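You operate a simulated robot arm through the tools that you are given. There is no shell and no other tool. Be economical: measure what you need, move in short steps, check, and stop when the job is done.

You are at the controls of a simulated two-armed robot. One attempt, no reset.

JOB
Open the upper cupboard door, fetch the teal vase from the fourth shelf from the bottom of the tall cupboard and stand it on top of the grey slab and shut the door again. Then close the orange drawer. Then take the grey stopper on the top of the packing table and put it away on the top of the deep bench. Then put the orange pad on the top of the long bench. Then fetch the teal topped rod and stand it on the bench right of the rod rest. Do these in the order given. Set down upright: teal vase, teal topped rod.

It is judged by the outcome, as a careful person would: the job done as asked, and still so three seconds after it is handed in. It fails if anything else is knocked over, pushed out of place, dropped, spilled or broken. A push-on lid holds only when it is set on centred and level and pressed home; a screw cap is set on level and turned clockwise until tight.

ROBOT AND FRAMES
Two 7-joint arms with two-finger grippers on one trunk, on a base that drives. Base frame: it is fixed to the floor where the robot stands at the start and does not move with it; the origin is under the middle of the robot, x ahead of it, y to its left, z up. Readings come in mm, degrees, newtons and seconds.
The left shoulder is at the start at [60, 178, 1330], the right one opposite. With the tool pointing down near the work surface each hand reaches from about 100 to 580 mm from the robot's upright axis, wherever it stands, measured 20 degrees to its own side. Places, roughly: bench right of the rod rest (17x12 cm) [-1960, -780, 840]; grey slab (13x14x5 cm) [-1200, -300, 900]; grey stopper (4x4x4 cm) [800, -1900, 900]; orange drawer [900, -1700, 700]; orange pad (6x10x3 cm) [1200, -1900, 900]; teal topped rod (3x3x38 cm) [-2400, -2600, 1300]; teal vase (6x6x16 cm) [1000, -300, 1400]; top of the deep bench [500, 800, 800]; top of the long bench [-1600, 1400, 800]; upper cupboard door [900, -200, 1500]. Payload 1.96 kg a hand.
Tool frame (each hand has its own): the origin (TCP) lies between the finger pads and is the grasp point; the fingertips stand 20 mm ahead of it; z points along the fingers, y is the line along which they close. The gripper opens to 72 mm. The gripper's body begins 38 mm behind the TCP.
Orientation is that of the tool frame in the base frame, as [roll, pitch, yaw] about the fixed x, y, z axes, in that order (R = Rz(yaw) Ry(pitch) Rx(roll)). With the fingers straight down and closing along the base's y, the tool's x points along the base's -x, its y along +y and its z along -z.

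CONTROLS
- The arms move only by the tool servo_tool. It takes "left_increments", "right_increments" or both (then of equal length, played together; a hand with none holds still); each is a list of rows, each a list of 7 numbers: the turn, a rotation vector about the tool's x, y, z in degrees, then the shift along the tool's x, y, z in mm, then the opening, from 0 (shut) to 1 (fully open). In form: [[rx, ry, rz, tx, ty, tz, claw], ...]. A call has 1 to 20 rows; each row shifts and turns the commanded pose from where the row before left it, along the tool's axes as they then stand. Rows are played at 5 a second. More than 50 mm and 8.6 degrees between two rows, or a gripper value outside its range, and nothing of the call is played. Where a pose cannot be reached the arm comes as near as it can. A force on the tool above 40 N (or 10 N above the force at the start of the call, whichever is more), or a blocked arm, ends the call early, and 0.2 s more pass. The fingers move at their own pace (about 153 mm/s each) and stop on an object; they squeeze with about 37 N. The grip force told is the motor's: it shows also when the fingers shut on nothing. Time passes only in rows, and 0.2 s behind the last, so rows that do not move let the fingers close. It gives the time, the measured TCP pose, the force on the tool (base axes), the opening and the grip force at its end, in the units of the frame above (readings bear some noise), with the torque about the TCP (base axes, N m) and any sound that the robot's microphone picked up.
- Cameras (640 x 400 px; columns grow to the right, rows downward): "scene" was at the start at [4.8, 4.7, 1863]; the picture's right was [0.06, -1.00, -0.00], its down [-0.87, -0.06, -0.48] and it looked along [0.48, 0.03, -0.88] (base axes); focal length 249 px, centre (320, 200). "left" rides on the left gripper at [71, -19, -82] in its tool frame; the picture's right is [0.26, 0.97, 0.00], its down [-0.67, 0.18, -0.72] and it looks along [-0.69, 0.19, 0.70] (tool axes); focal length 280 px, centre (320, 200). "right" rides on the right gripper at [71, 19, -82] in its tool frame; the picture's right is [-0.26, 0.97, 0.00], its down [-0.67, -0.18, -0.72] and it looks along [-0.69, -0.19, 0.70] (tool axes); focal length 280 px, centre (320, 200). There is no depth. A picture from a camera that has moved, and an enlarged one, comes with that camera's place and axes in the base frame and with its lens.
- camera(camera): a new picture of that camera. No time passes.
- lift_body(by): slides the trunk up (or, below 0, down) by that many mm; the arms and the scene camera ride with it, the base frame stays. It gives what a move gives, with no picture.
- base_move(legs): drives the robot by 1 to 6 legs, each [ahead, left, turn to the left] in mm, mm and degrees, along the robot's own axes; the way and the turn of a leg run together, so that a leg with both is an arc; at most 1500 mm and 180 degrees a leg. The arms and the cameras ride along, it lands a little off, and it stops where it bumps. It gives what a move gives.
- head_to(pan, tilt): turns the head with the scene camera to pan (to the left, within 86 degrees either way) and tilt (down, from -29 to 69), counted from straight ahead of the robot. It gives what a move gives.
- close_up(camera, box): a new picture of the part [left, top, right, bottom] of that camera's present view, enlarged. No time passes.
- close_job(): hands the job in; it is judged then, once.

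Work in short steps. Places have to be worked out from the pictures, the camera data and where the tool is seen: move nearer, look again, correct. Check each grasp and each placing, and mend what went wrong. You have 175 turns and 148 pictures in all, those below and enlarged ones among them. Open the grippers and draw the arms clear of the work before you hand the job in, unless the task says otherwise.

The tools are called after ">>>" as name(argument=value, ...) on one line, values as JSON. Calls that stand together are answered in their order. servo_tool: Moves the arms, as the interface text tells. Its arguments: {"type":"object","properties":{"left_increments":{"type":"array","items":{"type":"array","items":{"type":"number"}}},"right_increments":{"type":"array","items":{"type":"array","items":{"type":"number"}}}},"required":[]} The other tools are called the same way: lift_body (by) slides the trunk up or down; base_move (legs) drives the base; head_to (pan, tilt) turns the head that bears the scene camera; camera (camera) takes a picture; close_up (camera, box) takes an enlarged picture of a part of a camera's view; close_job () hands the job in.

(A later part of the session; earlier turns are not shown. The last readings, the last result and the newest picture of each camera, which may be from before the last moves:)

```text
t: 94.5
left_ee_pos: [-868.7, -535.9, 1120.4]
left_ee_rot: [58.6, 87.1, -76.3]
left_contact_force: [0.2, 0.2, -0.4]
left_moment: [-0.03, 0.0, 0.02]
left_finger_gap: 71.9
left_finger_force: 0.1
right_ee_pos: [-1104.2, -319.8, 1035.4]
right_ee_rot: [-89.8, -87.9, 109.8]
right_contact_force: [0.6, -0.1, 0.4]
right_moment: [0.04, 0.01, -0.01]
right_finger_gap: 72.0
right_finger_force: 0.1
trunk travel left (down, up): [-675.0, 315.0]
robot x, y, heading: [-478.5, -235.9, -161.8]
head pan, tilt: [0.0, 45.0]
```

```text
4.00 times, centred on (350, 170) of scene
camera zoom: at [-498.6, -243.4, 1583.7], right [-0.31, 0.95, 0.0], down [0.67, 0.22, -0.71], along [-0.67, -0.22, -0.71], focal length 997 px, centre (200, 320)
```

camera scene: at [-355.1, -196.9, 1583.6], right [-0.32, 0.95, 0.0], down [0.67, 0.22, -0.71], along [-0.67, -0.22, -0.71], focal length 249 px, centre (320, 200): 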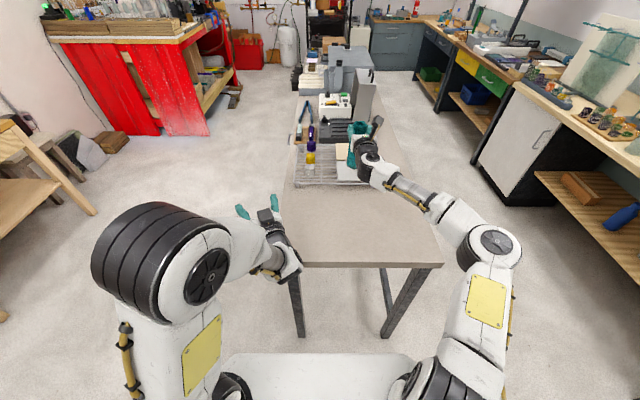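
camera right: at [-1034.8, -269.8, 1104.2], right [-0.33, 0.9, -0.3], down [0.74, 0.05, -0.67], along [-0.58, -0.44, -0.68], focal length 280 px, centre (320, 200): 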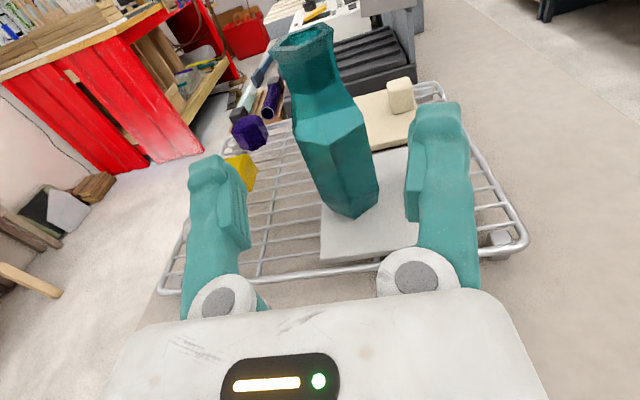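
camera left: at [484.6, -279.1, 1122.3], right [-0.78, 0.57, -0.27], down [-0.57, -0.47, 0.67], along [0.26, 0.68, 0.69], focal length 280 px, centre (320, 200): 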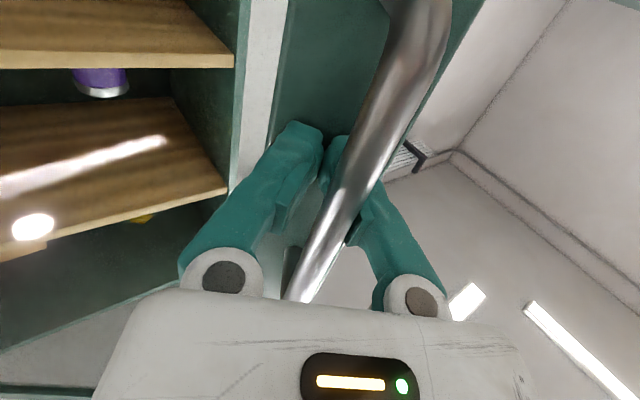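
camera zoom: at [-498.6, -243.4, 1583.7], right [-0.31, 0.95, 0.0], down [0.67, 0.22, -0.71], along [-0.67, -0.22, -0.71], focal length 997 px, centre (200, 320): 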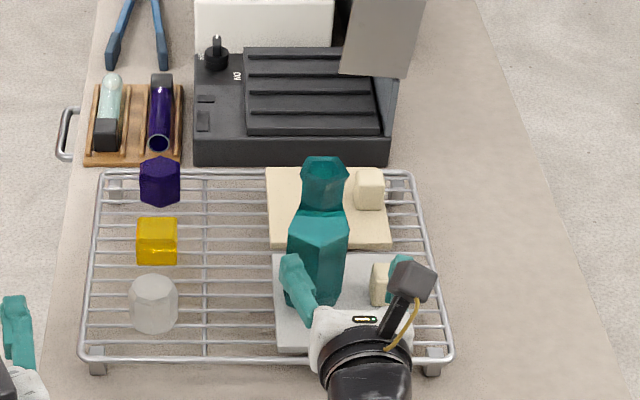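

The vase stands on the slab clear of the cube. Now I go back to shut the cupboard door: raise the trunk, back off and turn around.

>>> servo_tool(right_increments=[[0, 0, 0, 0, 0, -40, 0], [0, 0, 0, 0, 0, -40, 0], [0, 0, 0, 0, 0, -40, 0]])

>>> lift_body(by=290)

>>> base_move(legs=[[-300, 0, 0], [0, 0, -180], [0, -900, 0]])

>>> head_to(pan=-10, tilt=35)

>>> camera(camera="scene")

```text
t: 95.3
left_ee_pos: [-867.9, -535.4, 1120.1]
left_ee_rot: [58.3, 87.2, -76.7]
left_contact_force: [0.9, 0.3, 0.0]
left_moment: [0.03, 0.05, 0.02]
left_finger_gap: 72.0
left_finger_force: 0.0
right_ee_pos: [-993.1, -277.7, 1036.2]
right_ee_rot: [-88.5, -88.0, 108.5]
right_contact_force: [-0.2, 0.8, -0.2]
right_moment: [-0.01, 0.0, 0.02]
right_finger_gap: 0.0
right_finger_force: 29.7
trunk travel left (down, up): [-675.0, 315.0]
robot x, y, heading: [-476.5, -239.7, -162.0]
head pan, tilt: [0.0, 45.0]
```

```text
t: 98.2
left_ee_pos: [-868.8, -535.2, 1409.8]
left_ee_rot: [59.4, 87.3, -75.6]
left_contact_force: [-0.7, 0.5, 0.3]
left_moment: [-0.01, 0.01, 0.0]
left_finger_gap: 72.0
left_finger_force: 0.1
right_ee_pos: [-995.2, -278.3, 1324.2]
right_ee_rot: [-90.9, -87.9, 110.8]
right_contact_force: [0.8, -0.1, -0.6]
right_moment: [0.0, -0.03, 0.02]
right_finger_gap: 0.0
right_finger_force: 29.8
trunk travel left (down, up): [-965.0, 25.0]
robot x, y, heading: [-476.2, -235.6, -161.7]
head pan, tilt: [0.0, 45.0]
```

```text
t: 110.8
left_ee_pos: [455.9, -504.1, 1410.5]
left_ee_rot: [60.3, 87.1, 109.5]
left_contact_force: [0.7, 0.6, -0.1]
left_moment: [-0.01, -0.01, 0.05]
left_finger_gap: 71.8
left_finger_force: 0.1
right_ee_pos: [594.1, -740.5, 1324.3]
right_ee_rot: [-92.2, -87.9, -61.6]
right_contact_force: [-10.1, 10.8, 1.8]
right_moment: [-0.35, -0.18, -1.0]
right_finger_gap: 0.2
right_finger_force: 29.2
trunk travel left (down, up): [-965.0, 25.0]
robot x, y, heading: [89.2, -824.8, 22.7]
head pan, tilt: [0.0, 45.0]
stopped in leg 3: the force on the tool passed its limit at 90 N (the readings are from after the stop); the commanded pose is now the measured one
```

```text
t: 111.5
left_ee_pos: [454.9, -500.1, 1410.2]
left_ee_rot: [59.1, 87.2, 108.5]
left_contact_force: [0.4, -0.7, -0.1]
left_moment: [0.01, 0.02, -0.01]
left_finger_gap: 72.1
left_finger_force: 0.1
right_ee_pos: [594.3, -741.0, 1324.3]
right_ee_rot: [-93.1, -88.0, -61.2]
right_contact_force: [-0.1, 0.1, -0.3]
right_moment: [-0.01, -0.01, -0.01]
right_finger_gap: 0.3
right_finger_force: 29.7
trunk travel left (down, up): [-965.0, 25.0]
robot x, y, heading: [89.7, -825.5, 22.8]
head pan, tilt: [-10.0, 35.0]
```

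```text
90 pictures are left
camera scene: at [117.8, -829.3, 1888.4], right [0.22, -0.98, 0.0], down [-0.56, -0.13, -0.82], along [0.8, 0.18, -0.57], focal length 249 px, centre (320, 200)
```

scene: 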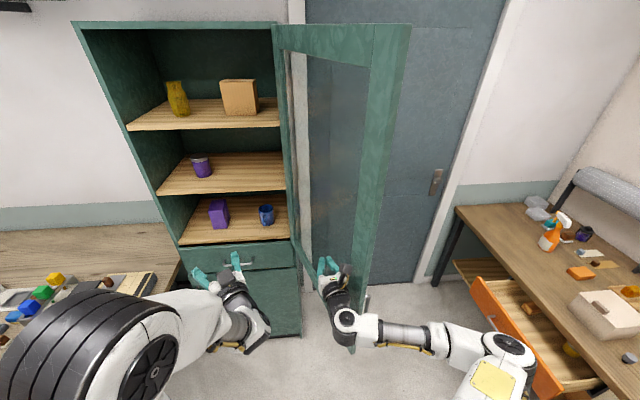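

My hand met the inner side of the door, which is about 119° open. I back off, then pass to the right of the door's tip to swing it shut from the outside.

>>> base_move(legs=[[-340, 0, 0], [0, 0, -4.8], [0, -330, 0]])

>>> camera(camera="scene")

```text
t: 116.0
left_ee_pos: [269.4, -969.1, 1408.7]
left_ee_rot: [59.3, 87.3, 104.7]
left_contact_force: [-0.9, 1.3, 0.2]
left_moment: [-0.03, -0.02, 0.01]
left_finger_gap: 72.0
left_finger_force: 0.1
right_ee_pos: [392.2, -1218.6, 1324.6]
right_ee_rot: [-93.7, -88.1, -64.6]
right_contact_force: [-0.2, 1.2, 0.5]
right_moment: [-0.01, 0.04, -0.03]
right_finger_gap: 0.0
right_finger_force: 29.1
trunk travel left (down, up): [-965.0, 25.0]
robot x, y, heading: [-116.8, -1269.5, 18.4]
head pan, tilt: [-10.0, 35.0]
```

```text
89 pictures are left
camera scene: at [-89.6, -1273.6, 1888.5], right [0.15, -0.99, 0.0], down [-0.57, -0.09, -0.82], along [0.81, 0.12, -0.57], focal length 249 px, centre (320, 200)
```

scene: 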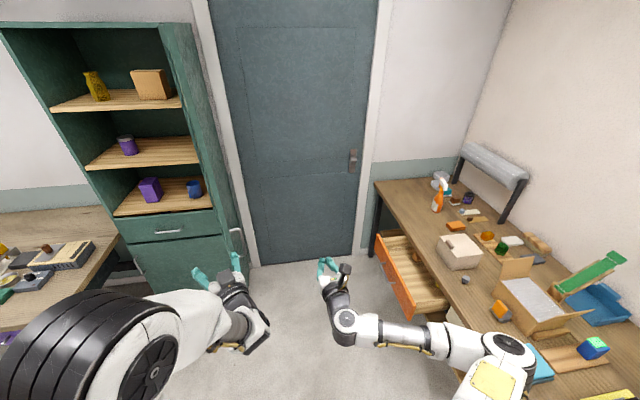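

The leaf is seen edge-on at the left and the hand is to its right. I drive ahead so the hand is beside the leaf's outer face.

>>> base_move(legs=[[410, 0, 0]])

>>> camera(camera="scene")

```text
t: 117.8
left_ee_pos: [518.4, -883.9, 1407.8]
left_ee_rot: [60.7, 86.9, 106.9]
left_contact_force: [-2.9, 1.5, -0.7]
left_moment: [-0.19, -0.02, 0.35]
left_finger_gap: 71.9
left_finger_force: 0.0
right_ee_pos: [647.0, -1131.6, 1324.0]
right_ee_rot: [-93.0, -88.0, -65.1]
right_contact_force: [0.2, 0.1, -0.5]
right_moment: [-0.02, 0.02, 0.0]
right_finger_gap: 0.2
right_finger_force: 29.7
trunk travel left (down, up): [-965.0, 25.0]
robot x, y, heading: [137.3, -1184.6, 19.0]
head pan, tilt: [-10.0, 35.0]
stopped in leg 1: the force on the tool passed its limit at 187 N (the readings are from after the stop); the commanded pose is now the measured one
```

```text
88 pictures are left
camera scene: at [165.2, -1189.0, 1888.4], right [0.15, -0.99, 0.0], down [-0.57, -0.09, -0.82], along [0.81, 0.13, -0.57], focal length 249 px, centre (320, 200)
```

scene: 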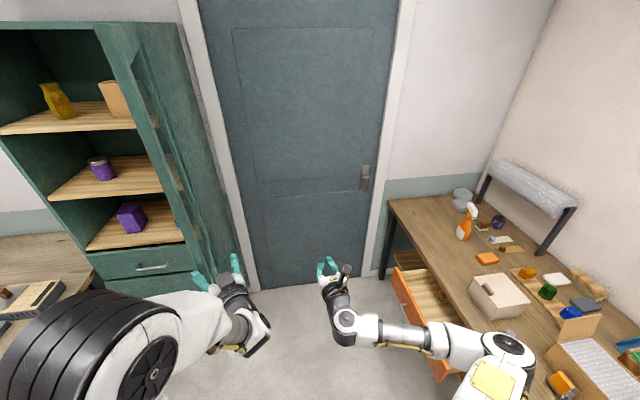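

The left hand met the door's edge, so I back off and pass to the right of it, to bring the left hand to the leaf's outer side.

>>> base_move(legs=[[-110, 0, 0], [0, -130, 0], [230, 0, 0]])

>>> head_to(pan=20, tilt=40)

>>> camera(camera="scene")

```text
t: 121.2
left_ee_pos: [675.9, -966.3, 1409.8]
left_ee_rot: [58.9, 86.9, 105.0]
left_contact_force: [0.4, 0.6, 0.4]
left_moment: [-0.01, 0.0, 0.0]
left_finger_gap: 71.8
left_finger_force: 0.1
right_ee_pos: [804.2, -1214.6, 1324.5]
right_ee_rot: [-90.7, -88.1, -67.5]
right_contact_force: [0.0, -0.3, -0.2]
right_moment: [0.01, -0.02, -0.04]
right_finger_gap: 0.0
right_finger_force: 28.8
trunk travel left (down, up): [-965.0, 25.0]
robot x, y, heading: [294.8, -1267.5, 18.9]
head pan, tilt: [-10.0, 35.0]
```

```text
t: 122.2
left_ee_pos: [678.8, -965.7, 1408.7]
left_ee_rot: [60.9, 86.9, 107.1]
left_contact_force: [-0.6, -0.7, 0.4]
left_moment: [-0.01, -0.01, 0.0]
left_finger_gap: 72.4
left_finger_force: 0.1
right_ee_pos: [806.6, -1214.6, 1323.5]
right_ee_rot: [-93.8, -87.9, -64.3]
right_contact_force: [0.6, 1.0, 0.2]
right_moment: [0.0, 0.0, 0.03]
right_finger_gap: 0.0
right_finger_force: 30.2
trunk travel left (down, up): [-965.0, 25.0]
robot x, y, heading: [294.5, -1258.8, 19.2]
head pan, tilt: [20.0, 40.0]
```

```text
87 pictures are left
camera scene: at [304.4, -1230.6, 1880.9], right [0.63, -0.78, 0.0], down [-0.5, -0.4, -0.77], along [0.6, 0.48, -0.64], focal length 249 px, centre (320, 200)
```

scene: 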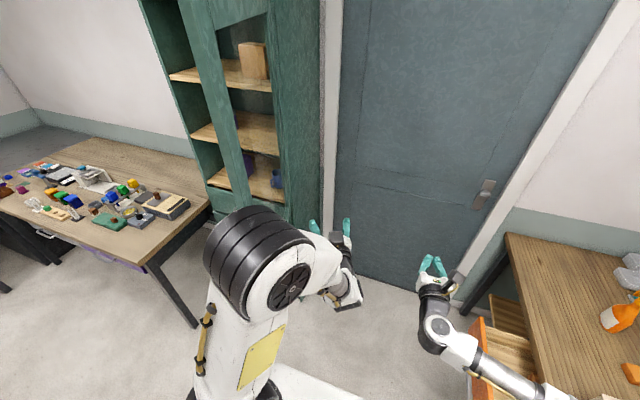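

Both hands are right of the leaf. I drive left to sweep the door toward closing.

>>> base_move(legs=[[0, 200, 0]])

>>> camera(camera="scene")

```text
t: 123.8
left_ee_pos: [614.7, -779.1, 1408.3]
left_ee_rot: [60.8, 86.8, 106.9]
left_contact_force: [-0.4, -0.6, -0.3]
left_moment: [0.0, -0.01, 0.04]
left_finger_gap: 71.9
left_finger_force: 0.0
right_ee_pos: [743.8, -1026.7, 1322.5]
right_ee_rot: [-93.1, -87.8, -65.1]
right_contact_force: [-0.2, -0.6, 0.9]
right_moment: [0.03, -0.01, 0.05]
right_finger_gap: 0.0
right_finger_force: 29.1
trunk travel left (down, up): [-965.0, 25.0]
robot x, y, heading: [227.7, -1077.3, 19.0]
head pan, tilt: [20.0, 40.0]
```

```text
86 pictures are left
camera scene: at [240.9, -1045.6, 1881.0], right [0.63, -0.78, 0.0], down [-0.5, -0.4, -0.77], along [0.6, 0.48, -0.64], focal length 249 px, centre (320, 200)
```

scene: 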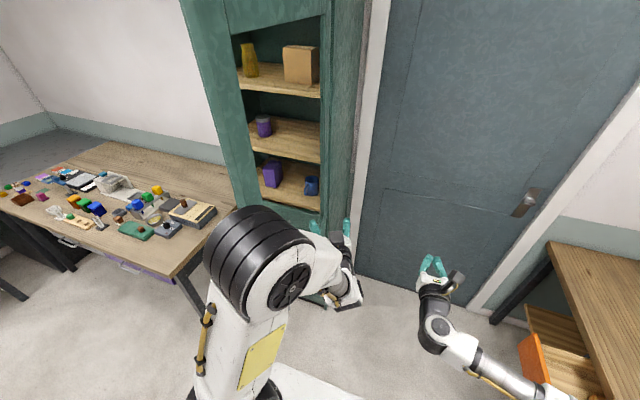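

The leaf already looks far closed. I look with a different head angle.

>>> head_to(pan=20, tilt=18)

>>> camera(camera="scene")

```text
t: 124.6
left_ee_pos: [613.0, -774.6, 1408.8]
left_ee_rot: [60.7, 87.0, 106.8]
left_contact_force: [0.4, 0.3, -0.4]
left_moment: [-0.01, -0.04, -0.04]
left_finger_gap: 72.1
left_finger_force: 0.0
right_ee_pos: [742.2, -1021.4, 1323.9]
right_ee_rot: [-93.8, -88.0, -64.2]
right_contact_force: [-0.5, 0.9, 0.5]
right_moment: [-0.02, -0.01, 0.03]
right_finger_gap: 0.4
right_finger_force: 29.2
trunk travel left (down, up): [-965.0, 25.0]
robot x, y, heading: [228.9, -1071.8, 19.0]
head pan, tilt: [20.0, 18.0]
```

```text
85 pictures are left
camera scene: at [245.0, -1033.6, 1915.5], right [0.63, -0.78, 0.0], down [-0.24, -0.2, -0.95], along [0.74, 0.6, -0.31], focal length 249 px, centre (320, 200)
```

scene: 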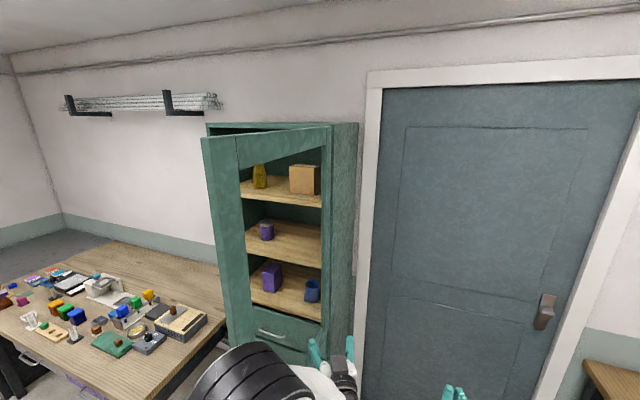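

The door is only about 38° open now. I drive left in front of it with the left fist closed, then push it shut.

>>> base_move(legs=[[0, 490, -1]])

>>> servo_tool(left_increments=[[7, 0, 0, 0, 0, 0, 0], [7, 0, 0, 0, 0, 0, 0], [7, 0, 0, 0, 0, 0, 0], [7, 0, 0, 0, 0, 0, 0]])

>>> head_to(pan=5, tilt=30)

>>> camera(camera="scene")

```text
t: 127.5
left_ee_pos: [460.7, -316.8, 1407.9]
left_ee_rot: [60.8, 86.9, 106.2]
left_contact_force: [-0.1, -0.3, -0.2]
left_moment: [0.01, 0.01, 0.02]
left_finger_gap: 72.0
left_finger_force: 0.0
right_ee_pos: [587.1, -565.6, 1324.0]
right_ee_rot: [-93.5, -88.0, -65.3]
right_contact_force: [0.3, -0.4, -0.3]
right_moment: [-0.02, 0.01, -0.01]
right_finger_gap: 0.0
right_finger_force: 29.4
trunk travel left (down, up): [-965.0, 25.0]
robot x, y, heading: [73.4, -612.3, 18.2]
head pan, tilt: [20.0, 18.0]
```

```text
t: 128.5
left_ee_pos: [485.0, -312.7, 1407.1]
left_ee_rot: [88.7, 87.0, 106.1]
left_contact_force: [0.0, 0.3, 0.0]
left_moment: [0.01, -0.01, -0.03]
left_finger_gap: 0.1
left_finger_force: 29.4
left hand out of reach, approached as far as the arm can: row 2, 3, 4
right_ee_pos: [585.9, -563.9, 1324.1]
right_ee_rot: [-93.2, -87.9, -65.4]
right_contact_force: [0.0, -0.5, -0.2]
right_moment: [0.02, 0.0, -0.01]
right_finger_gap: 0.0
right_finger_force: 29.5
trunk travel left (down, up): [-965.0, 25.0]
robot x, y, heading: [73.5, -609.3, 18.2]
head pan, tilt: [20.0, 18.0]
```

```text
t: 129.3
left_ee_pos: [485.6, -313.9, 1406.3]
left_ee_rot: [88.6, 86.9, 106.0]
left_contact_force: [0.3, 0.5, -0.1]
left_moment: [-0.03, -0.03, 0.03]
left_finger_gap: 0.3
left_finger_force: 30.5
right_ee_pos: [586.4, -565.1, 1323.6]
right_ee_rot: [-93.5, -88.0, -65.2]
right_contact_force: [-1.1, 0.8, 0.2]
right_moment: [-0.02, 0.01, 0.0]
right_finger_gap: 0.2
right_finger_force: 29.8
trunk travel left (down, up): [-965.0, 25.0]
robot x, y, heading: [74.7, -612.2, 18.1]
head pan, tilt: [5.0, 30.0]
```

```text
84 pictures are left
camera scene: at [100.2, -593.8, 1896.3], right [0.4, -0.92, 0.0], down [-0.46, -0.2, -0.87], along [0.8, 0.34, -0.5], focal length 249 px, centre (320, 200)
```

scene: 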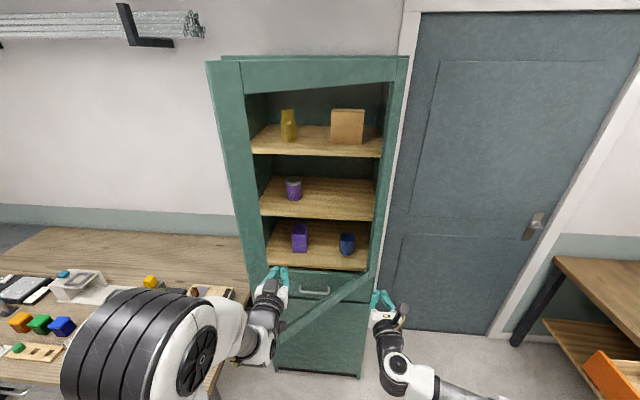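

The door is about 25° open. I shift the left fist left to the door's stile and drive ahead to push it.

>>> servo_tool(left_increments=[[0, 0, 0, 0, 40, 0, 0], [0, 0, 0, 0, 40, 0, 0], [0, 0, 0, 0, 40, 0, 0]])

>>> base_move(legs=[[250, 0, 0]])

>>> camera(camera="scene")

```text
t: 130.1
left_ee_pos: [451.3, -198.8, 1413.9]
left_ee_rot: [89.3, 87.1, 106.7]
left_contact_force: [0.0, 1.0, 0.7]
left_moment: [-0.01, 0.0, -0.01]
left_finger_gap: 0.0
left_finger_force: 29.5
right_ee_pos: [586.7, -564.2, 1323.6]
right_ee_rot: [-94.1, -88.0, -64.5]
right_contact_force: [-0.5, 0.1, 0.7]
right_moment: [0.03, 0.01, -0.01]
right_finger_gap: 0.0
right_finger_force: 29.7
trunk travel left (down, up): [-965.0, 25.0]
robot x, y, heading: [75.5, -607.9, 18.2]
head pan, tilt: [5.0, 30.0]
```

```text
t: 131.9
left_ee_pos: [685.6, -124.8, 1415.6]
left_ee_rot: [86.9, 86.8, 104.2]
left_contact_force: [0.0, -0.2, -0.5]
left_moment: [0.01, 0.01, -0.01]
left_finger_gap: 0.0
left_finger_force: 30.0
right_ee_pos: [819.6, -490.2, 1323.9]
right_ee_rot: [-90.9, -88.0, -68.1]
right_contact_force: [-0.3, 0.8, 0.4]
right_moment: [-0.03, -0.02, -0.02]
right_finger_gap: 0.1
right_finger_force: 29.1
trunk travel left (down, up): [-965.0, 25.0]
robot x, y, heading: [309.8, -535.7, 17.9]
head pan, tilt: [5.0, 30.0]
```

```text
83 pictures are left
camera scene: at [332.0, -517.6, 1896.3], right [0.39, -0.92, 0.0], down [-0.46, -0.2, -0.87], along [0.8, 0.34, -0.5], focal length 249 px, centre (320, 200)
```

scene: 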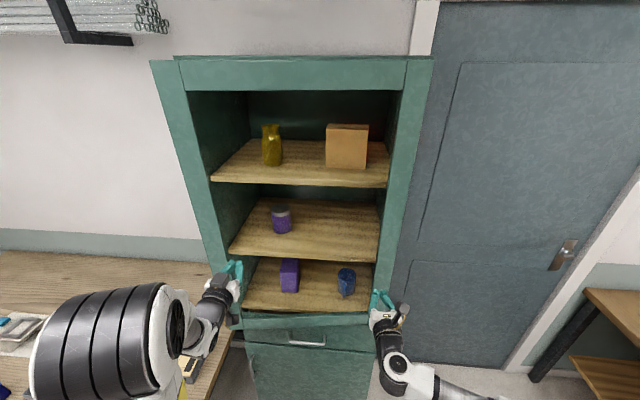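

Nearly shut. I pull the right hand back, drive 90 mm more and push the rest with the left arm.

>>> servo_tool(right_increments=[[0, 0, 0, 0, 0, -40, 0], [0, 0, 0, 0, 0, -40, 0]])

>>> base_move(legs=[[85, 0, 0]])

>>> servo_tool(left_increments=[[0, 0, 0, 0, 0, 12, 0], [0, 0, 0, 0, 0, 12, 0], [0, 0, 0, 0, 0, 12, 0], [0, 0, 0, 0, 0, 12, 0], [0, 0, 0, 0, 0, 10, 0], [0, 0, 0, 0, 0, 10, 0]])

>>> camera(camera="scene")

```text
t: 132.5
left_ee_pos: [685.5, -124.5, 1416.4]
left_ee_rot: [87.7, 87.0, 104.9]
left_contact_force: [-0.5, 0.4, 0.1]
left_moment: [-0.04, -0.02, 0.02]
left_finger_gap: 0.0
left_finger_force: 29.6
right_ee_pos: [769.0, -501.8, 1308.4]
right_ee_rot: [-91.2, -88.0, -67.8]
right_contact_force: [0.3, 0.1, 1.1]
right_moment: [-0.01, 0.0, -0.01]
right_finger_gap: 0.1
right_finger_force: 29.7
right hand out of reach, approached as far as the arm can: row 2
trunk travel left (down, up): [-965.0, 25.0]
robot x, y, heading: [309.1, -535.7, 17.9]
head pan, tilt: [5.0, 30.0]
```

```text
t: 133.6
left_ee_pos: [763.0, -99.3, 1417.6]
left_ee_rot: [84.5, 86.9, 101.8]
left_contact_force: [0.2, -0.2, 0.0]
left_moment: [0.01, 0.01, 0.0]
left_finger_gap: 0.0
left_finger_force: 29.5
right_ee_pos: [847.9, -477.2, 1309.4]
right_ee_rot: [-86.7, -88.1, -72.1]
right_contact_force: [0.3, -0.5, 0.2]
right_moment: [0.0, 0.02, -0.03]
right_finger_gap: 0.0
right_finger_force: 29.5
trunk travel left (down, up): [-965.0, 25.0]
robot x, y, heading: [390.3, -508.6, 17.9]
head pan, tilt: [5.0, 30.0]
```

```text
t: 134.9
left_ee_pos: [809.4, -84.1, 1415.4]
left_ee_rot: [91.5, 87.0, 109.0]
left_contact_force: [-29.3, -11.2, 7.6]
left_moment: [-0.13, -0.2, 0.08]
left_finger_gap: 5.7
left_finger_force: 29.6
right_ee_pos: [843.3, -478.5, 1309.9]
right_ee_rot: [-79.7, -87.9, -79.0]
right_contact_force: [-0.5, -0.7, -0.1]
right_moment: [0.01, -0.03, -0.01]
right_finger_gap: 0.0
right_finger_force: 29.5
trunk travel left (down, up): [-965.0, 25.0]
robot x, y, heading: [387.2, -507.1, 18.3]
head pan, tilt: [5.0, 30.0]
stopped in row 6 (left hand): the force on the tool passed its limit at 47 N (the readings are from after the stop); the commanded pose is now the measured one
```

```text
82 pictures are left
camera scene: at [402.0, -498.0, 1896.8], right [0.39, -0.92, 0.0], down [-0.45, -0.19, -0.87], along [0.8, 0.34, -0.49], focal length 249 px, centre (320, 200)
```

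scene: 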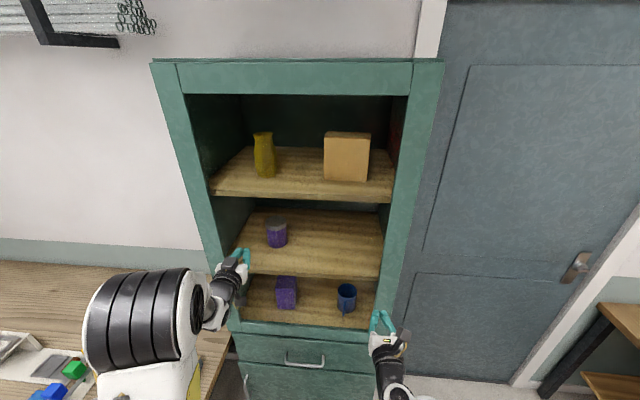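

The door resists at its closed plane and looks flush. I back off and turn right toward the packing table.

>>> base_move(legs=[[-300, 0, 0], [0, 0, -90]])

>>> head_to(pan=0, tilt=35)

>>> camera(camera="scene")

```text
t: 140.8
left_ee_pos: [532.2, -1037.2, 1410.7]
left_ee_rot: [100.5, 86.9, 27.2]
left_contact_force: [0.0, -0.3, -0.4]
left_moment: [0.01, -0.03, 0.03]
left_finger_gap: 0.0
left_finger_force: 30.2
right_ee_pos: [135.5, -1063.8, 1307.1]
right_ee_rot: [-92.9, -88.0, -156.5]
right_contact_force: [0.0, 0.2, 0.5]
right_moment: [0.04, 0.0, 0.02]
right_finger_gap: 0.0
right_finger_force: 29.4
trunk travel left (down, up): [-965.0, 25.0]
robot x, y, heading: [108.6, -602.2, -72.7]
head pan, tilt: [5.0, 30.0]
```

```text
t: 141.4
left_ee_pos: [531.2, -1036.8, 1411.6]
left_ee_rot: [100.4, 86.9, 27.1]
left_contact_force: [-0.1, 0.1, -0.3]
left_moment: [0.0, -0.03, -0.01]
left_finger_gap: 0.1
left_finger_force: 29.2
right_ee_pos: [137.0, -1063.4, 1306.9]
right_ee_rot: [-93.0, -88.0, -156.5]
right_contact_force: [0.0, 0.5, 0.1]
right_moment: [-0.01, 0.0, -0.01]
right_finger_gap: 0.0
right_finger_force: 29.4
trunk travel left (down, up): [-965.0, 25.0]
robot x, y, heading: [105.2, -601.7, -72.4]
head pan, tilt: [0.0, 35.0]
```

```text
81 pictures are left
camera scene: at [115.0, -628.4, 1888.5], right [-0.95, -0.3, 0.0], down [-0.17, 0.55, -0.82], along [0.25, -0.78, -0.57], focal length 249 px, centre (320, 200)
```

scene: 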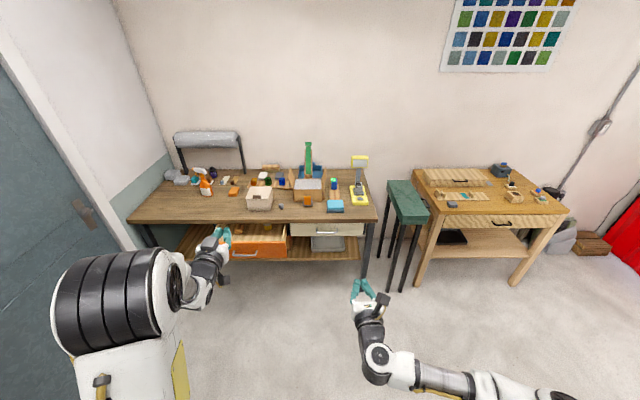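

The orange drawer is open ahead-left, its front at about (830, -1614, 700). I restore both hands to pointing down, undoing the right hand's roll first.

>>> servo_tool(left_increments=[[0, 8.2, 0, 0, 0, 0, 0], [0, 8.2, 0, 0, 0, 0, 0], [0, 8.2, 0, 0, 0, 0, 0], [0, 8.2, 0, 0, 0, 0, 0], [0, 8.2, 0, 0, 0, 0, 0], [0, 8.2, 0, 0, 0, 0, 0], [0, 8.2, 0, 0, 0, 0, 0], [0, 8.2, 0, 0, 0, 0, 0], [0, 8.2, 0, 0, 0, 0, 0], [0, 8.2, 0, 0, 0, 0, 0], [0, 5, 0, 0, 0, 0, 0], [0, 0, 0, 0, 0, 0, 0], [0, 0, 0, 0, 0, 0, 0], [0, 0, 0, 0, 0, 0, 0], [0, 0, 0, 0, 0, 0, 0], [0, 0, 0, 0, 0, 0, 0], [0, 0, 0, 0, 0, 0, 0], [0, 0, 0, 0, 0, 0, 0], [0, 0, 0, 0, 0, 0, 0], [0, 0, 0, 0, 0, 0, 0]], right_increments=[[0, 0, -8.5, 0, 0, 0, 1], [0, 0, -8.5, 0, 0, 0, 1], [0, 0, -8.5, 0, 0, 0, 1], [0, 0, -8.5, 0, 0, 0, 1], [0, 0, -8.5, 0, 0, 0, 1], [0, 0, -8.5, 0, 0, 0, 1], [0, 0, -8.5, 0, 0, 0, 1], [0, 0, -8.5, 0, 0, 0, 1], [0, 0, -8.5, 0, 0, 0, 1], [0, 0, -8.5, 0, 0, 0, 1], [0, 0, -8.5, 0, 0, 0, 1], [0, 0, -8.5, 0, 0, 0, 1], [0, 0, -8.5, 0, 0, 0, 1], [0, 0, -8.5, 0, 0, 0, 1], [0, 0, -8.5, 0, 0, 0, 1], [0, 0, -8.5, 0, 0, 0, 1], [0, 0, -8.5, 0, 0, 0, 1], [0, 0, -8.5, 0, 0, 0, 1], [0, 0, -8.5, 0, 0, 0, 1], [0, 0, -8.5, 0, 0, 0, 1]])

>>> servo_tool(right_increments=[[0, 0, -8.5, 0, 0, 0, 1], [0, 8.3, 0, 0, 0, 0, 1], [0, 8.3, 0, 0, 0, 0, 1], [0, 8.3, 0, 0, 0, 0, 1], [0, 8.3, 0, 0, 0, 0, 1], [0, 8.3, 0, 0, 0, 0, 1], [0, 8.3, 0, 0, 0, 0, 1], [0, 8.3, 0, 0, 0, 0, 1], [0, 8.3, 0, 0, 0, 0, 1], [0, 8.3, 0, 0, 0, 0, 1], [0, 8.3, 0, 0, 0, 0, 1], [0, 5, 0, 0, 0, 0, 1]])

```text
t: 145.6
left_ee_pos: [532.6, -1036.6, 1411.2]
left_ee_rot: [177.0, 2.3, 106.5]
left_contact_force: [0.0, -0.7, 0.0]
left_moment: [-0.05, 0.0, 0.01]
left_finger_gap: 0.0
left_finger_force: 29.5
right_ee_pos: [137.7, -1064.2, 1308.4]
right_ee_rot: [90.4, 78.0, 21.0]
right_contact_force: [-0.3, -0.3, -1.2]
right_moment: [0.0, 0.0, 0.02]
right_finger_gap: 71.9
right_finger_force: 0.1
trunk travel left (down, up): [-965.0, 25.0]
robot x, y, heading: [113.4, -602.5, -72.2]
head pan, tilt: [0.0, 35.0]
```

```text
t: 148.2
left_ee_pos: [532.3, -1037.3, 1411.4]
left_ee_rot: [176.9, 2.4, 106.6]
left_contact_force: [-0.2, -0.4, 0.0]
left_moment: [-0.01, 0.03, 0.01]
left_finger_gap: 0.0
left_finger_force: 29.4
right_ee_pos: [144.0, -1074.8, 1302.7]
right_ee_rot: [176.5, 1.8, 110.5]
right_contact_force: [-0.3, 0.7, 0.7]
right_moment: [0.02, -0.02, -0.02]
right_finger_gap: 72.0
right_finger_force: 0.2
right hand out of reach, approached as far as the arm can: row 2, 3
trunk travel left (down, up): [-965.0, 25.0]
robot x, y, heading: [109.1, -602.7, -72.3]
head pan, tilt: [0.0, 35.0]
```

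Both hands point down again. I draw them in and drive closer to the table.

>>> servo_tool(left_increments=[[0, 0, 0, 40, 0, 0, 0], [0, 0, 0, 40, 0, 0, 0], [0, 0, 0, 40, 0, 0, 0], [0, 0, 0, 40, 0, 0, 0], [0, 0, 0, 0, 0, 0, 0]], right_increments=[[0, 0, 0, 40, 0, 0, 1], [0, 0, 0, 40, 0, 0, 1], [0, 0, 0, 40, 0, 0, 1], [0, 0, 0, 40, 0, 0, 1], [0, 0, 0, 40, 0, 0, 1]])

>>> base_move(legs=[[500, 0, 0], [0, 110, 0]])

>>> head_to(pan=10, tilt=45)

>>> camera(camera="scene")

```text
t: 149.4
left_ee_pos: [486.8, -881.9, 1404.7]
left_ee_rot: [177.0, 2.5, 106.5]
left_contact_force: [-0.5, -0.2, -0.4]
left_moment: [-0.01, 0.01, 0.01]
left_finger_gap: 0.3
left_finger_force: 28.9
right_ee_pos: [83.4, -909.9, 1298.1]
right_ee_rot: [176.4, 1.8, 110.5]
right_contact_force: [-0.1, -0.2, 0.1]
right_moment: [0.02, -0.03, -0.02]
right_finger_gap: 71.8
right_finger_force: 0.1
right hand out of reach, approached as far as the arm can: row 5
trunk travel left (down, up): [-965.0, 25.0]
robot x, y, heading: [107.6, -601.0, -72.2]
head pan, tilt: [0.0, 35.0]
```

```text
t: 153.1
left_ee_pos: [741.9, -1321.7, 1404.5]
left_ee_rot: [176.7, 2.4, 106.6]
left_contact_force: [-0.1, -0.4, 1.1]
left_moment: [0.06, -0.03, 0.02]
left_finger_gap: 0.0
left_finger_force: 29.5
right_ee_pos: [339.0, -1350.1, 1297.6]
right_ee_rot: [176.3, 1.9, 110.8]
right_contact_force: [0.1, 0.2, 0.2]
right_moment: [-0.01, -0.03, 0.03]
right_finger_gap: 71.7
right_finger_force: 0.1
trunk travel left (down, up): [-965.0, 25.0]
robot x, y, heading: [361.6, -1040.9, -72.4]
head pan, tilt: [0.0, 35.0]
```

```text
t: 153.9
left_ee_pos: [743.6, -1320.9, 1404.4]
left_ee_rot: [177.0, 2.5, 106.8]
left_contact_force: [-0.3, 0.2, 0.2]
left_moment: [0.03, 0.01, 0.02]
left_finger_gap: 0.0
left_finger_force: 29.4
right_ee_pos: [342.0, -1348.2, 1298.6]
right_ee_rot: [176.5, 1.8, 110.7]
right_contact_force: [-0.3, -0.3, -0.6]
right_moment: [0.02, 0.0, -0.01]
right_finger_gap: 72.0
right_finger_force: 0.2
trunk travel left (down, up): [-965.0, 25.0]
robot x, y, heading: [366.2, -1043.0, -72.4]
head pan, tilt: [10.0, 45.0]
```

```text
80 pictures are left
camera scene: at [383.5, -1055.1, 1873.7], right [-0.89, -0.46, 0.0], down [-0.33, 0.63, -0.71], along [0.33, -0.63, -0.71], focal length 249 px, centre (320, 200)
```

scene: 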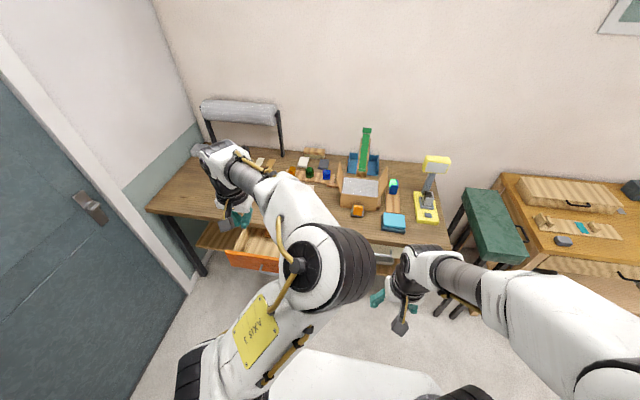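

>>> camera(camera="left")

```text
79 pictures are left
camera left: at [699.9, -1257.7, 1481.1], right [0.85, 0.53, 0.04], down [0.32, -0.57, 0.75], along [0.42, -0.62, -0.66], focal length 280 px, centre (320, 200)
```

left: 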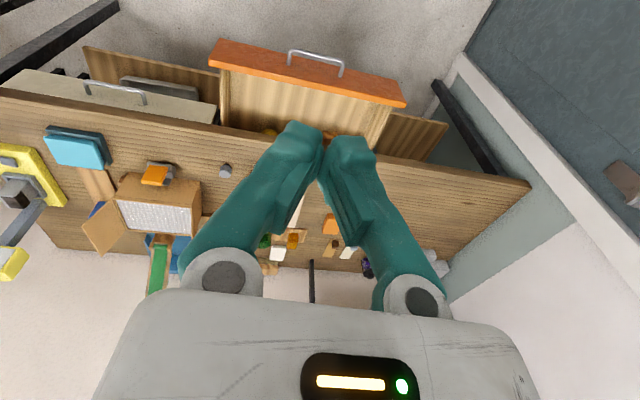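

I estimate the drawer front's top corners at (646, -1623) and (1180, -1488), z ≈ 720. I lower the trunk, go a bit ahead and tip the left fist about 50° forward, down to the drawer front.

>>> lift_body(by=-450)

>>> base_move(legs=[[100, 0, 0]])

>>> servo_tool(left_increments=[[0, -8.2, 0, 0, 0, 44, 0], [0, -8.2, 0, 0, 0, 44, 0], [0, -8.2, 0, 0, 0, 44, 0], [0, -8.2, 0, 0, 0, 44, 0], [0, -8.2, 0, 0, 0, 44, 0], [0, -8.2, 0, 0, 0, 44, 0]])

>>> camera(camera="left")

>>> camera(camera="scene")

```text
refused: -450 is not a number from -400 to 400
```

```text
t: 155.0
left_ee_pos: [773.3, -1412.7, 1405.7]
left_ee_rot: [176.9, 2.6, 106.7]
left_contact_force: [0.7, 0.9, -0.9]
left_moment: [-0.02, -0.01, 0.05]
left_finger_gap: 0.0
left_finger_force: 29.4
right_ee_pos: [370.9, -1440.8, 1298.7]
right_ee_rot: [176.5, 2.0, 110.6]
right_contact_force: [0.4, -0.2, 0.3]
right_moment: [-0.04, 0.02, -0.04]
right_finger_gap: 71.7
right_finger_force: 0.0
trunk travel left (down, up): [-965.0, 25.0]
robot x, y, heading: [395.1, -1139.4, -72.3]
head pan, tilt: [10.0, 45.0]
```

```text
t: 156.4
left_ee_pos: [817.1, -1511.3, 1167.7]
left_ee_rot: [175.2, 51.6, 103.2]
left_contact_force: [0.8, 0.6, 0.3]
left_moment: [0.04, 0.02, -0.01]
left_finger_gap: 0.0
left_finger_force: 29.1
right_ee_pos: [375.1, -1446.9, 1297.5]
right_ee_rot: [176.4, 1.6, 110.6]
right_contact_force: [0.5, 0.5, 0.3]
right_moment: [0.02, 0.02, 0.01]
right_finger_gap: 72.1
right_finger_force: 0.0
trunk travel left (down, up): [-965.0, 25.0]
robot x, y, heading: [393.4, -1132.4, -72.1]
head pan, tilt: [10.0, 45.0]
```

```text
78 pictures are left
camera left: at [766.9, -1413.1, 1161.4], right [0.88, 0.44, -0.15], down [0.09, 0.17, 0.98], along [0.46, -0.88, 0.12], focal length 280 px, centre (320, 200)
```

left: 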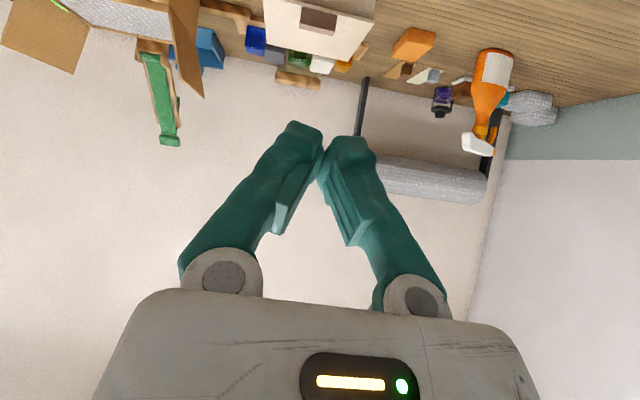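

```text
77 pictures are left
camera scene: at [415.3, -1153.5, 1873.7], right [-0.89, -0.46, 0.0], down [-0.33, 0.63, -0.71], along [0.33, -0.62, -0.71], focal length 249 px, centre (320, 200)
```

scene: 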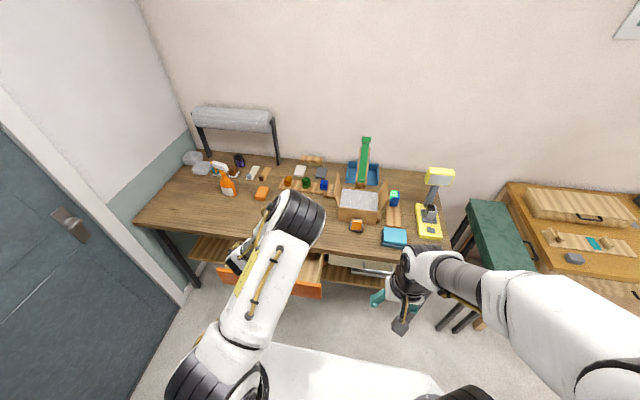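

I lower the trunk 400 mm, then look again before the rest.

>>> lift_body(by=-400)

>>> camera(camera="scene")

>>> camera(camera="left")

```text
t: 160.2
left_ee_pos: [815.8, -1508.0, 768.9]
left_ee_rot: [175.0, 51.5, 103.0]
left_contact_force: [0.7, 0.2, -0.7]
left_moment: [0.02, -0.02, 0.02]
left_finger_gap: 0.0
left_finger_force: 29.4
right_ee_pos: [372.2, -1443.2, 896.9]
right_ee_rot: [176.5, 1.9, 110.6]
right_contact_force: [0.5, 0.2, 0.0]
right_moment: [-0.01, -0.01, -0.01]
right_finger_gap: 72.1
right_finger_force: 0.1
trunk travel left (down, up): [-565.0, 425.0]
robot x, y, heading: [393.4, -1136.6, -72.2]
head pan, tilt: [10.0, 45.0]
```

```text
76 pictures are left
camera scene: at [412.6, -1150.4, 1473.7], right [-0.89, -0.46, 0.0], down [-0.33, 0.63, -0.71], along [0.33, -0.63, -0.71], focal length 249 px, centre (320, 200)
```

scene: 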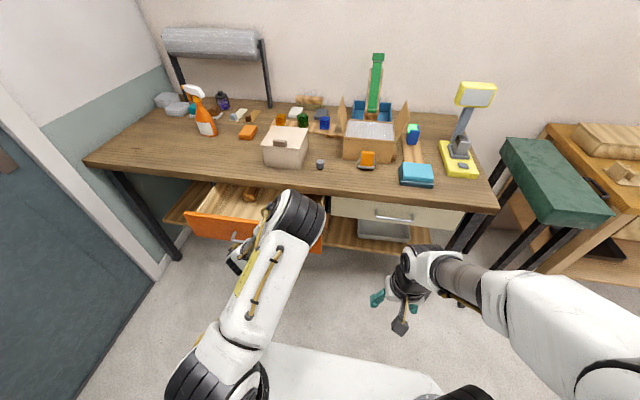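

```text
75 pictures are left
camera left: at [765.1, -1411.3, 763.0], right [0.89, 0.44, -0.15], down [0.08, 0.17, 0.98], along [0.46, -0.88, 0.12], focal length 280 px, centre (320, 200)
```

left: 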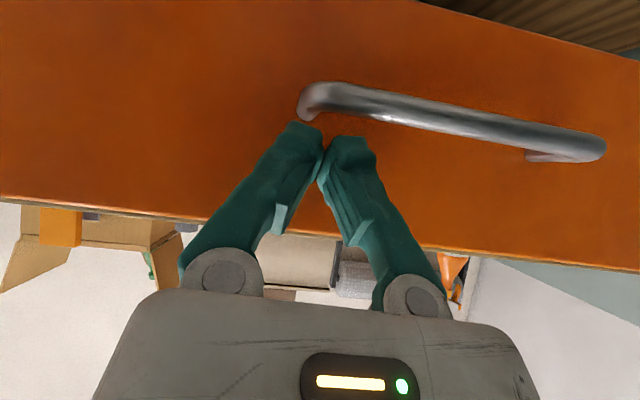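

The drawer's top edge is near z 800 and the fist is just before it, above the handle. I push straight ahead.

>>> servo_tool(left_increments=[[0, 0, 0, -12.6, 0, 15.6, 0], [0, 0, 0, -12.6, 0, 15.6, 0], [0, 0, 0, -12.6, 0, 15.6, 0], [0, 0, 0, -12.6, 0, 15.6, 0], [0, 0, 0, -12.6, 0, 15.6, 0], [0, 0, 0, -12.6, 0, 15.6, 0], [0, 0, 0, -12.6, 0, 15.6, 0], [0, 0, 0, -12.6, 0, 15.6, 0], [0, 0, 0, -12.6, 0, 15.6, 0], [0, 0, 0, -12.6, 0, 15.6, 0]])

>>> camera(camera="scene")

```text
t: 162.4
left_ee_pos: [873.8, -1701.5, 770.7]
left_ee_rot: [175.0, 51.4, 103.1]
left_contact_force: [0.0, -0.3, -0.3]
left_moment: [-0.02, 0.01, -0.01]
left_finger_gap: 0.2
left_finger_force: 30.2
right_ee_pos: [373.0, -1444.8, 897.5]
right_ee_rot: [176.5, 1.7, 110.5]
right_contact_force: [0.8, 1.5, -0.2]
right_moment: [0.0, 0.03, -0.01]
right_finger_gap: 72.2
right_finger_force: 0.1
trunk travel left (down, up): [-565.0, 425.0]
robot x, y, heading: [392.1, -1135.0, -72.4]
head pan, tilt: [10.0, 45.0]
```

```text
74 pictures are left
camera scene: at [413.1, -1150.8, 1473.7], right [-0.89, -0.46, 0.0], down [-0.33, 0.63, -0.71], along [0.33, -0.63, -0.71], focal length 249 px, centre (320, 200)
```

scene: 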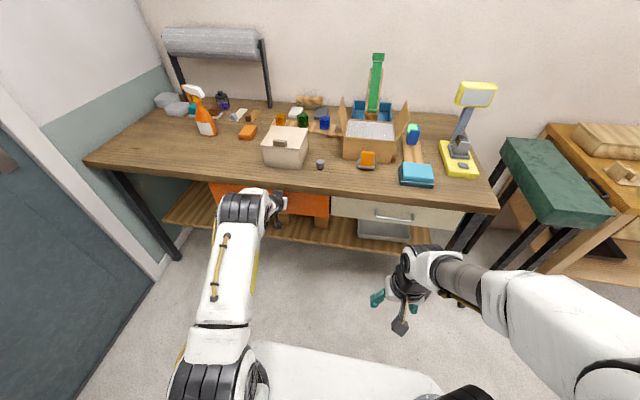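

The drawer is nearly shut. I push on until it stops.

>>> servo_tool(left_increments=[[0, 0, 0, -6.3, 0, 7.8, 0], [0, 0, 0, -6.3, 0, 7.8, 0], [0, 0, 0, -6.3, 0, 7.8, 0], [0, 0, 0, -6.3, 0, 7.8, 0], [0, 0, 0, -6.3, 0, 7.8, 0], [0, 0, 0, -6.3, 0, 7.8, 0], [0, 0, 0, -6.3, 0, 7.8, 0], [0, 0, 0, -6.3, 0, 7.8, 0]])

>>> camera(camera="scene")

```text
t: 163.4
left_ee_pos: [882.4, -1727.1, 767.7]
left_ee_rot: [175.0, 50.8, 103.3]
left_contact_force: [-11.5, 31.1, 11.0]
left_moment: [-0.17, 0.07, 0.16]
left_finger_gap: 0.0
left_finger_force: 29.5
right_ee_pos: [370.0, -1440.3, 899.1]
right_ee_rot: [176.3, 2.1, 110.8]
right_contact_force: [0.1, -0.2, 0.0]
right_moment: [0.05, -0.01, -0.01]
right_finger_gap: 72.0
right_finger_force: 0.1
trunk travel left (down, up): [-565.0, 425.0]
robot x, y, heading: [388.9, -1132.0, -72.0]
head pan, tilt: [10.0, 45.0]
stopped in row 4 (left hand): the force on the tool passed its limit at 51 N (the readings are from after the stop); the commanded pose is now the measured one
```

```text
73 pictures are left
camera scene: at [408.6, -1143.2, 1474.1], right [-0.88, -0.47, 0.0], down [-0.33, 0.62, -0.71], along [0.33, -0.63, -0.7], focal length 249 px, centre (320, 200)
```

scene: 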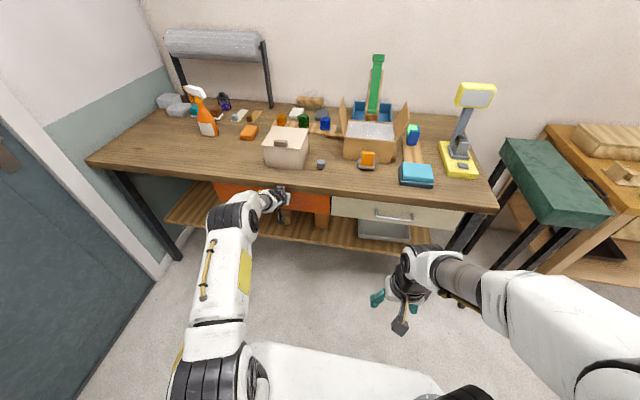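

It stopped at 51 N. I draw back and look at how far the drawer has gone in.

>>> servo_tool(left_increments=[[0, 0, 0, 20, 0, -24, 0], [0, 0, 0, 20, 0, -24, 0], [0, 0, 0, 20, 0, -24, 0], [0, 0, 0, 20, 0, -24, 0]])

>>> camera(camera="left")

>>> close_up(camera="scene", box=[180, 130, 420, 280])

```text
t: 164.4
left_ee_pos: [846.8, -1610.3, 763.4]
left_ee_rot: [175.2, 50.7, 103.1]
left_contact_force: [0.5, 0.1, -0.1]
left_moment: [-0.02, 0.0, -0.01]
left_finger_gap: 0.0
left_finger_force: 29.5
right_ee_pos: [372.4, -1442.6, 898.0]
right_ee_rot: [176.5, 1.9, 110.7]
right_contact_force: [-0.9, 0.6, 0.2]
right_moment: [-0.06, -0.02, -0.01]
right_finger_gap: 72.1
right_finger_force: 0.2
trunk travel left (down, up): [-565.0, 425.0]
robot x, y, heading: [395.8, -1134.9, -72.3]
head pan, tilt: [10.0, 45.0]
```

```text
72 pictures are left
camera left: at [796.6, -1512.4, 757.6], right [0.88, 0.44, -0.15], down [0.09, 0.16, 0.98], along [0.46, -0.88, 0.1], focal length 280 px, centre (320, 200)
```

left: 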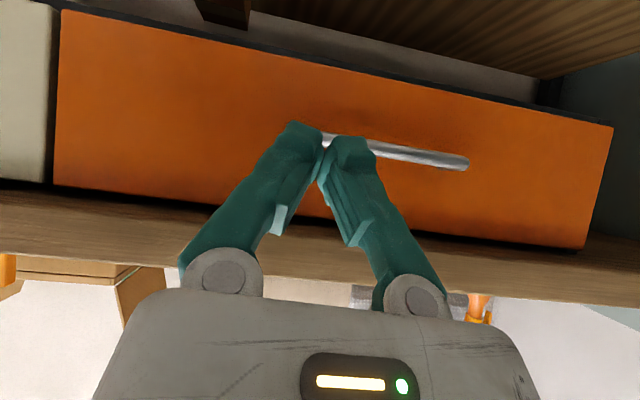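

```text
2.67 times, centred on (300, 205) of scene
camera zoom: at [412.1, -1148.9, 1473.7], right [-0.88, -0.47, 0.0], down [-0.33, 0.63, -0.71], along [0.33, -0.63, -0.71], focal length 665 px, centre (373, 187)
```

zoom: 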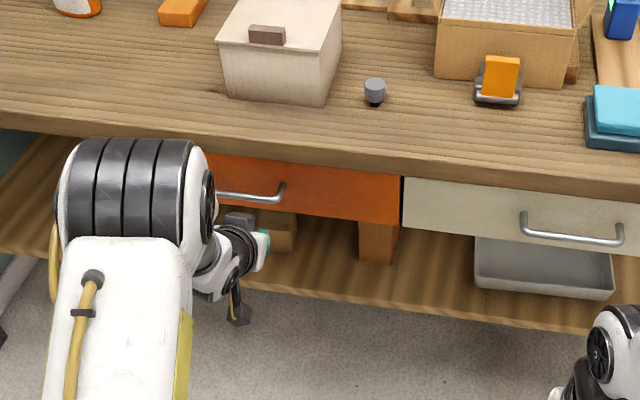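

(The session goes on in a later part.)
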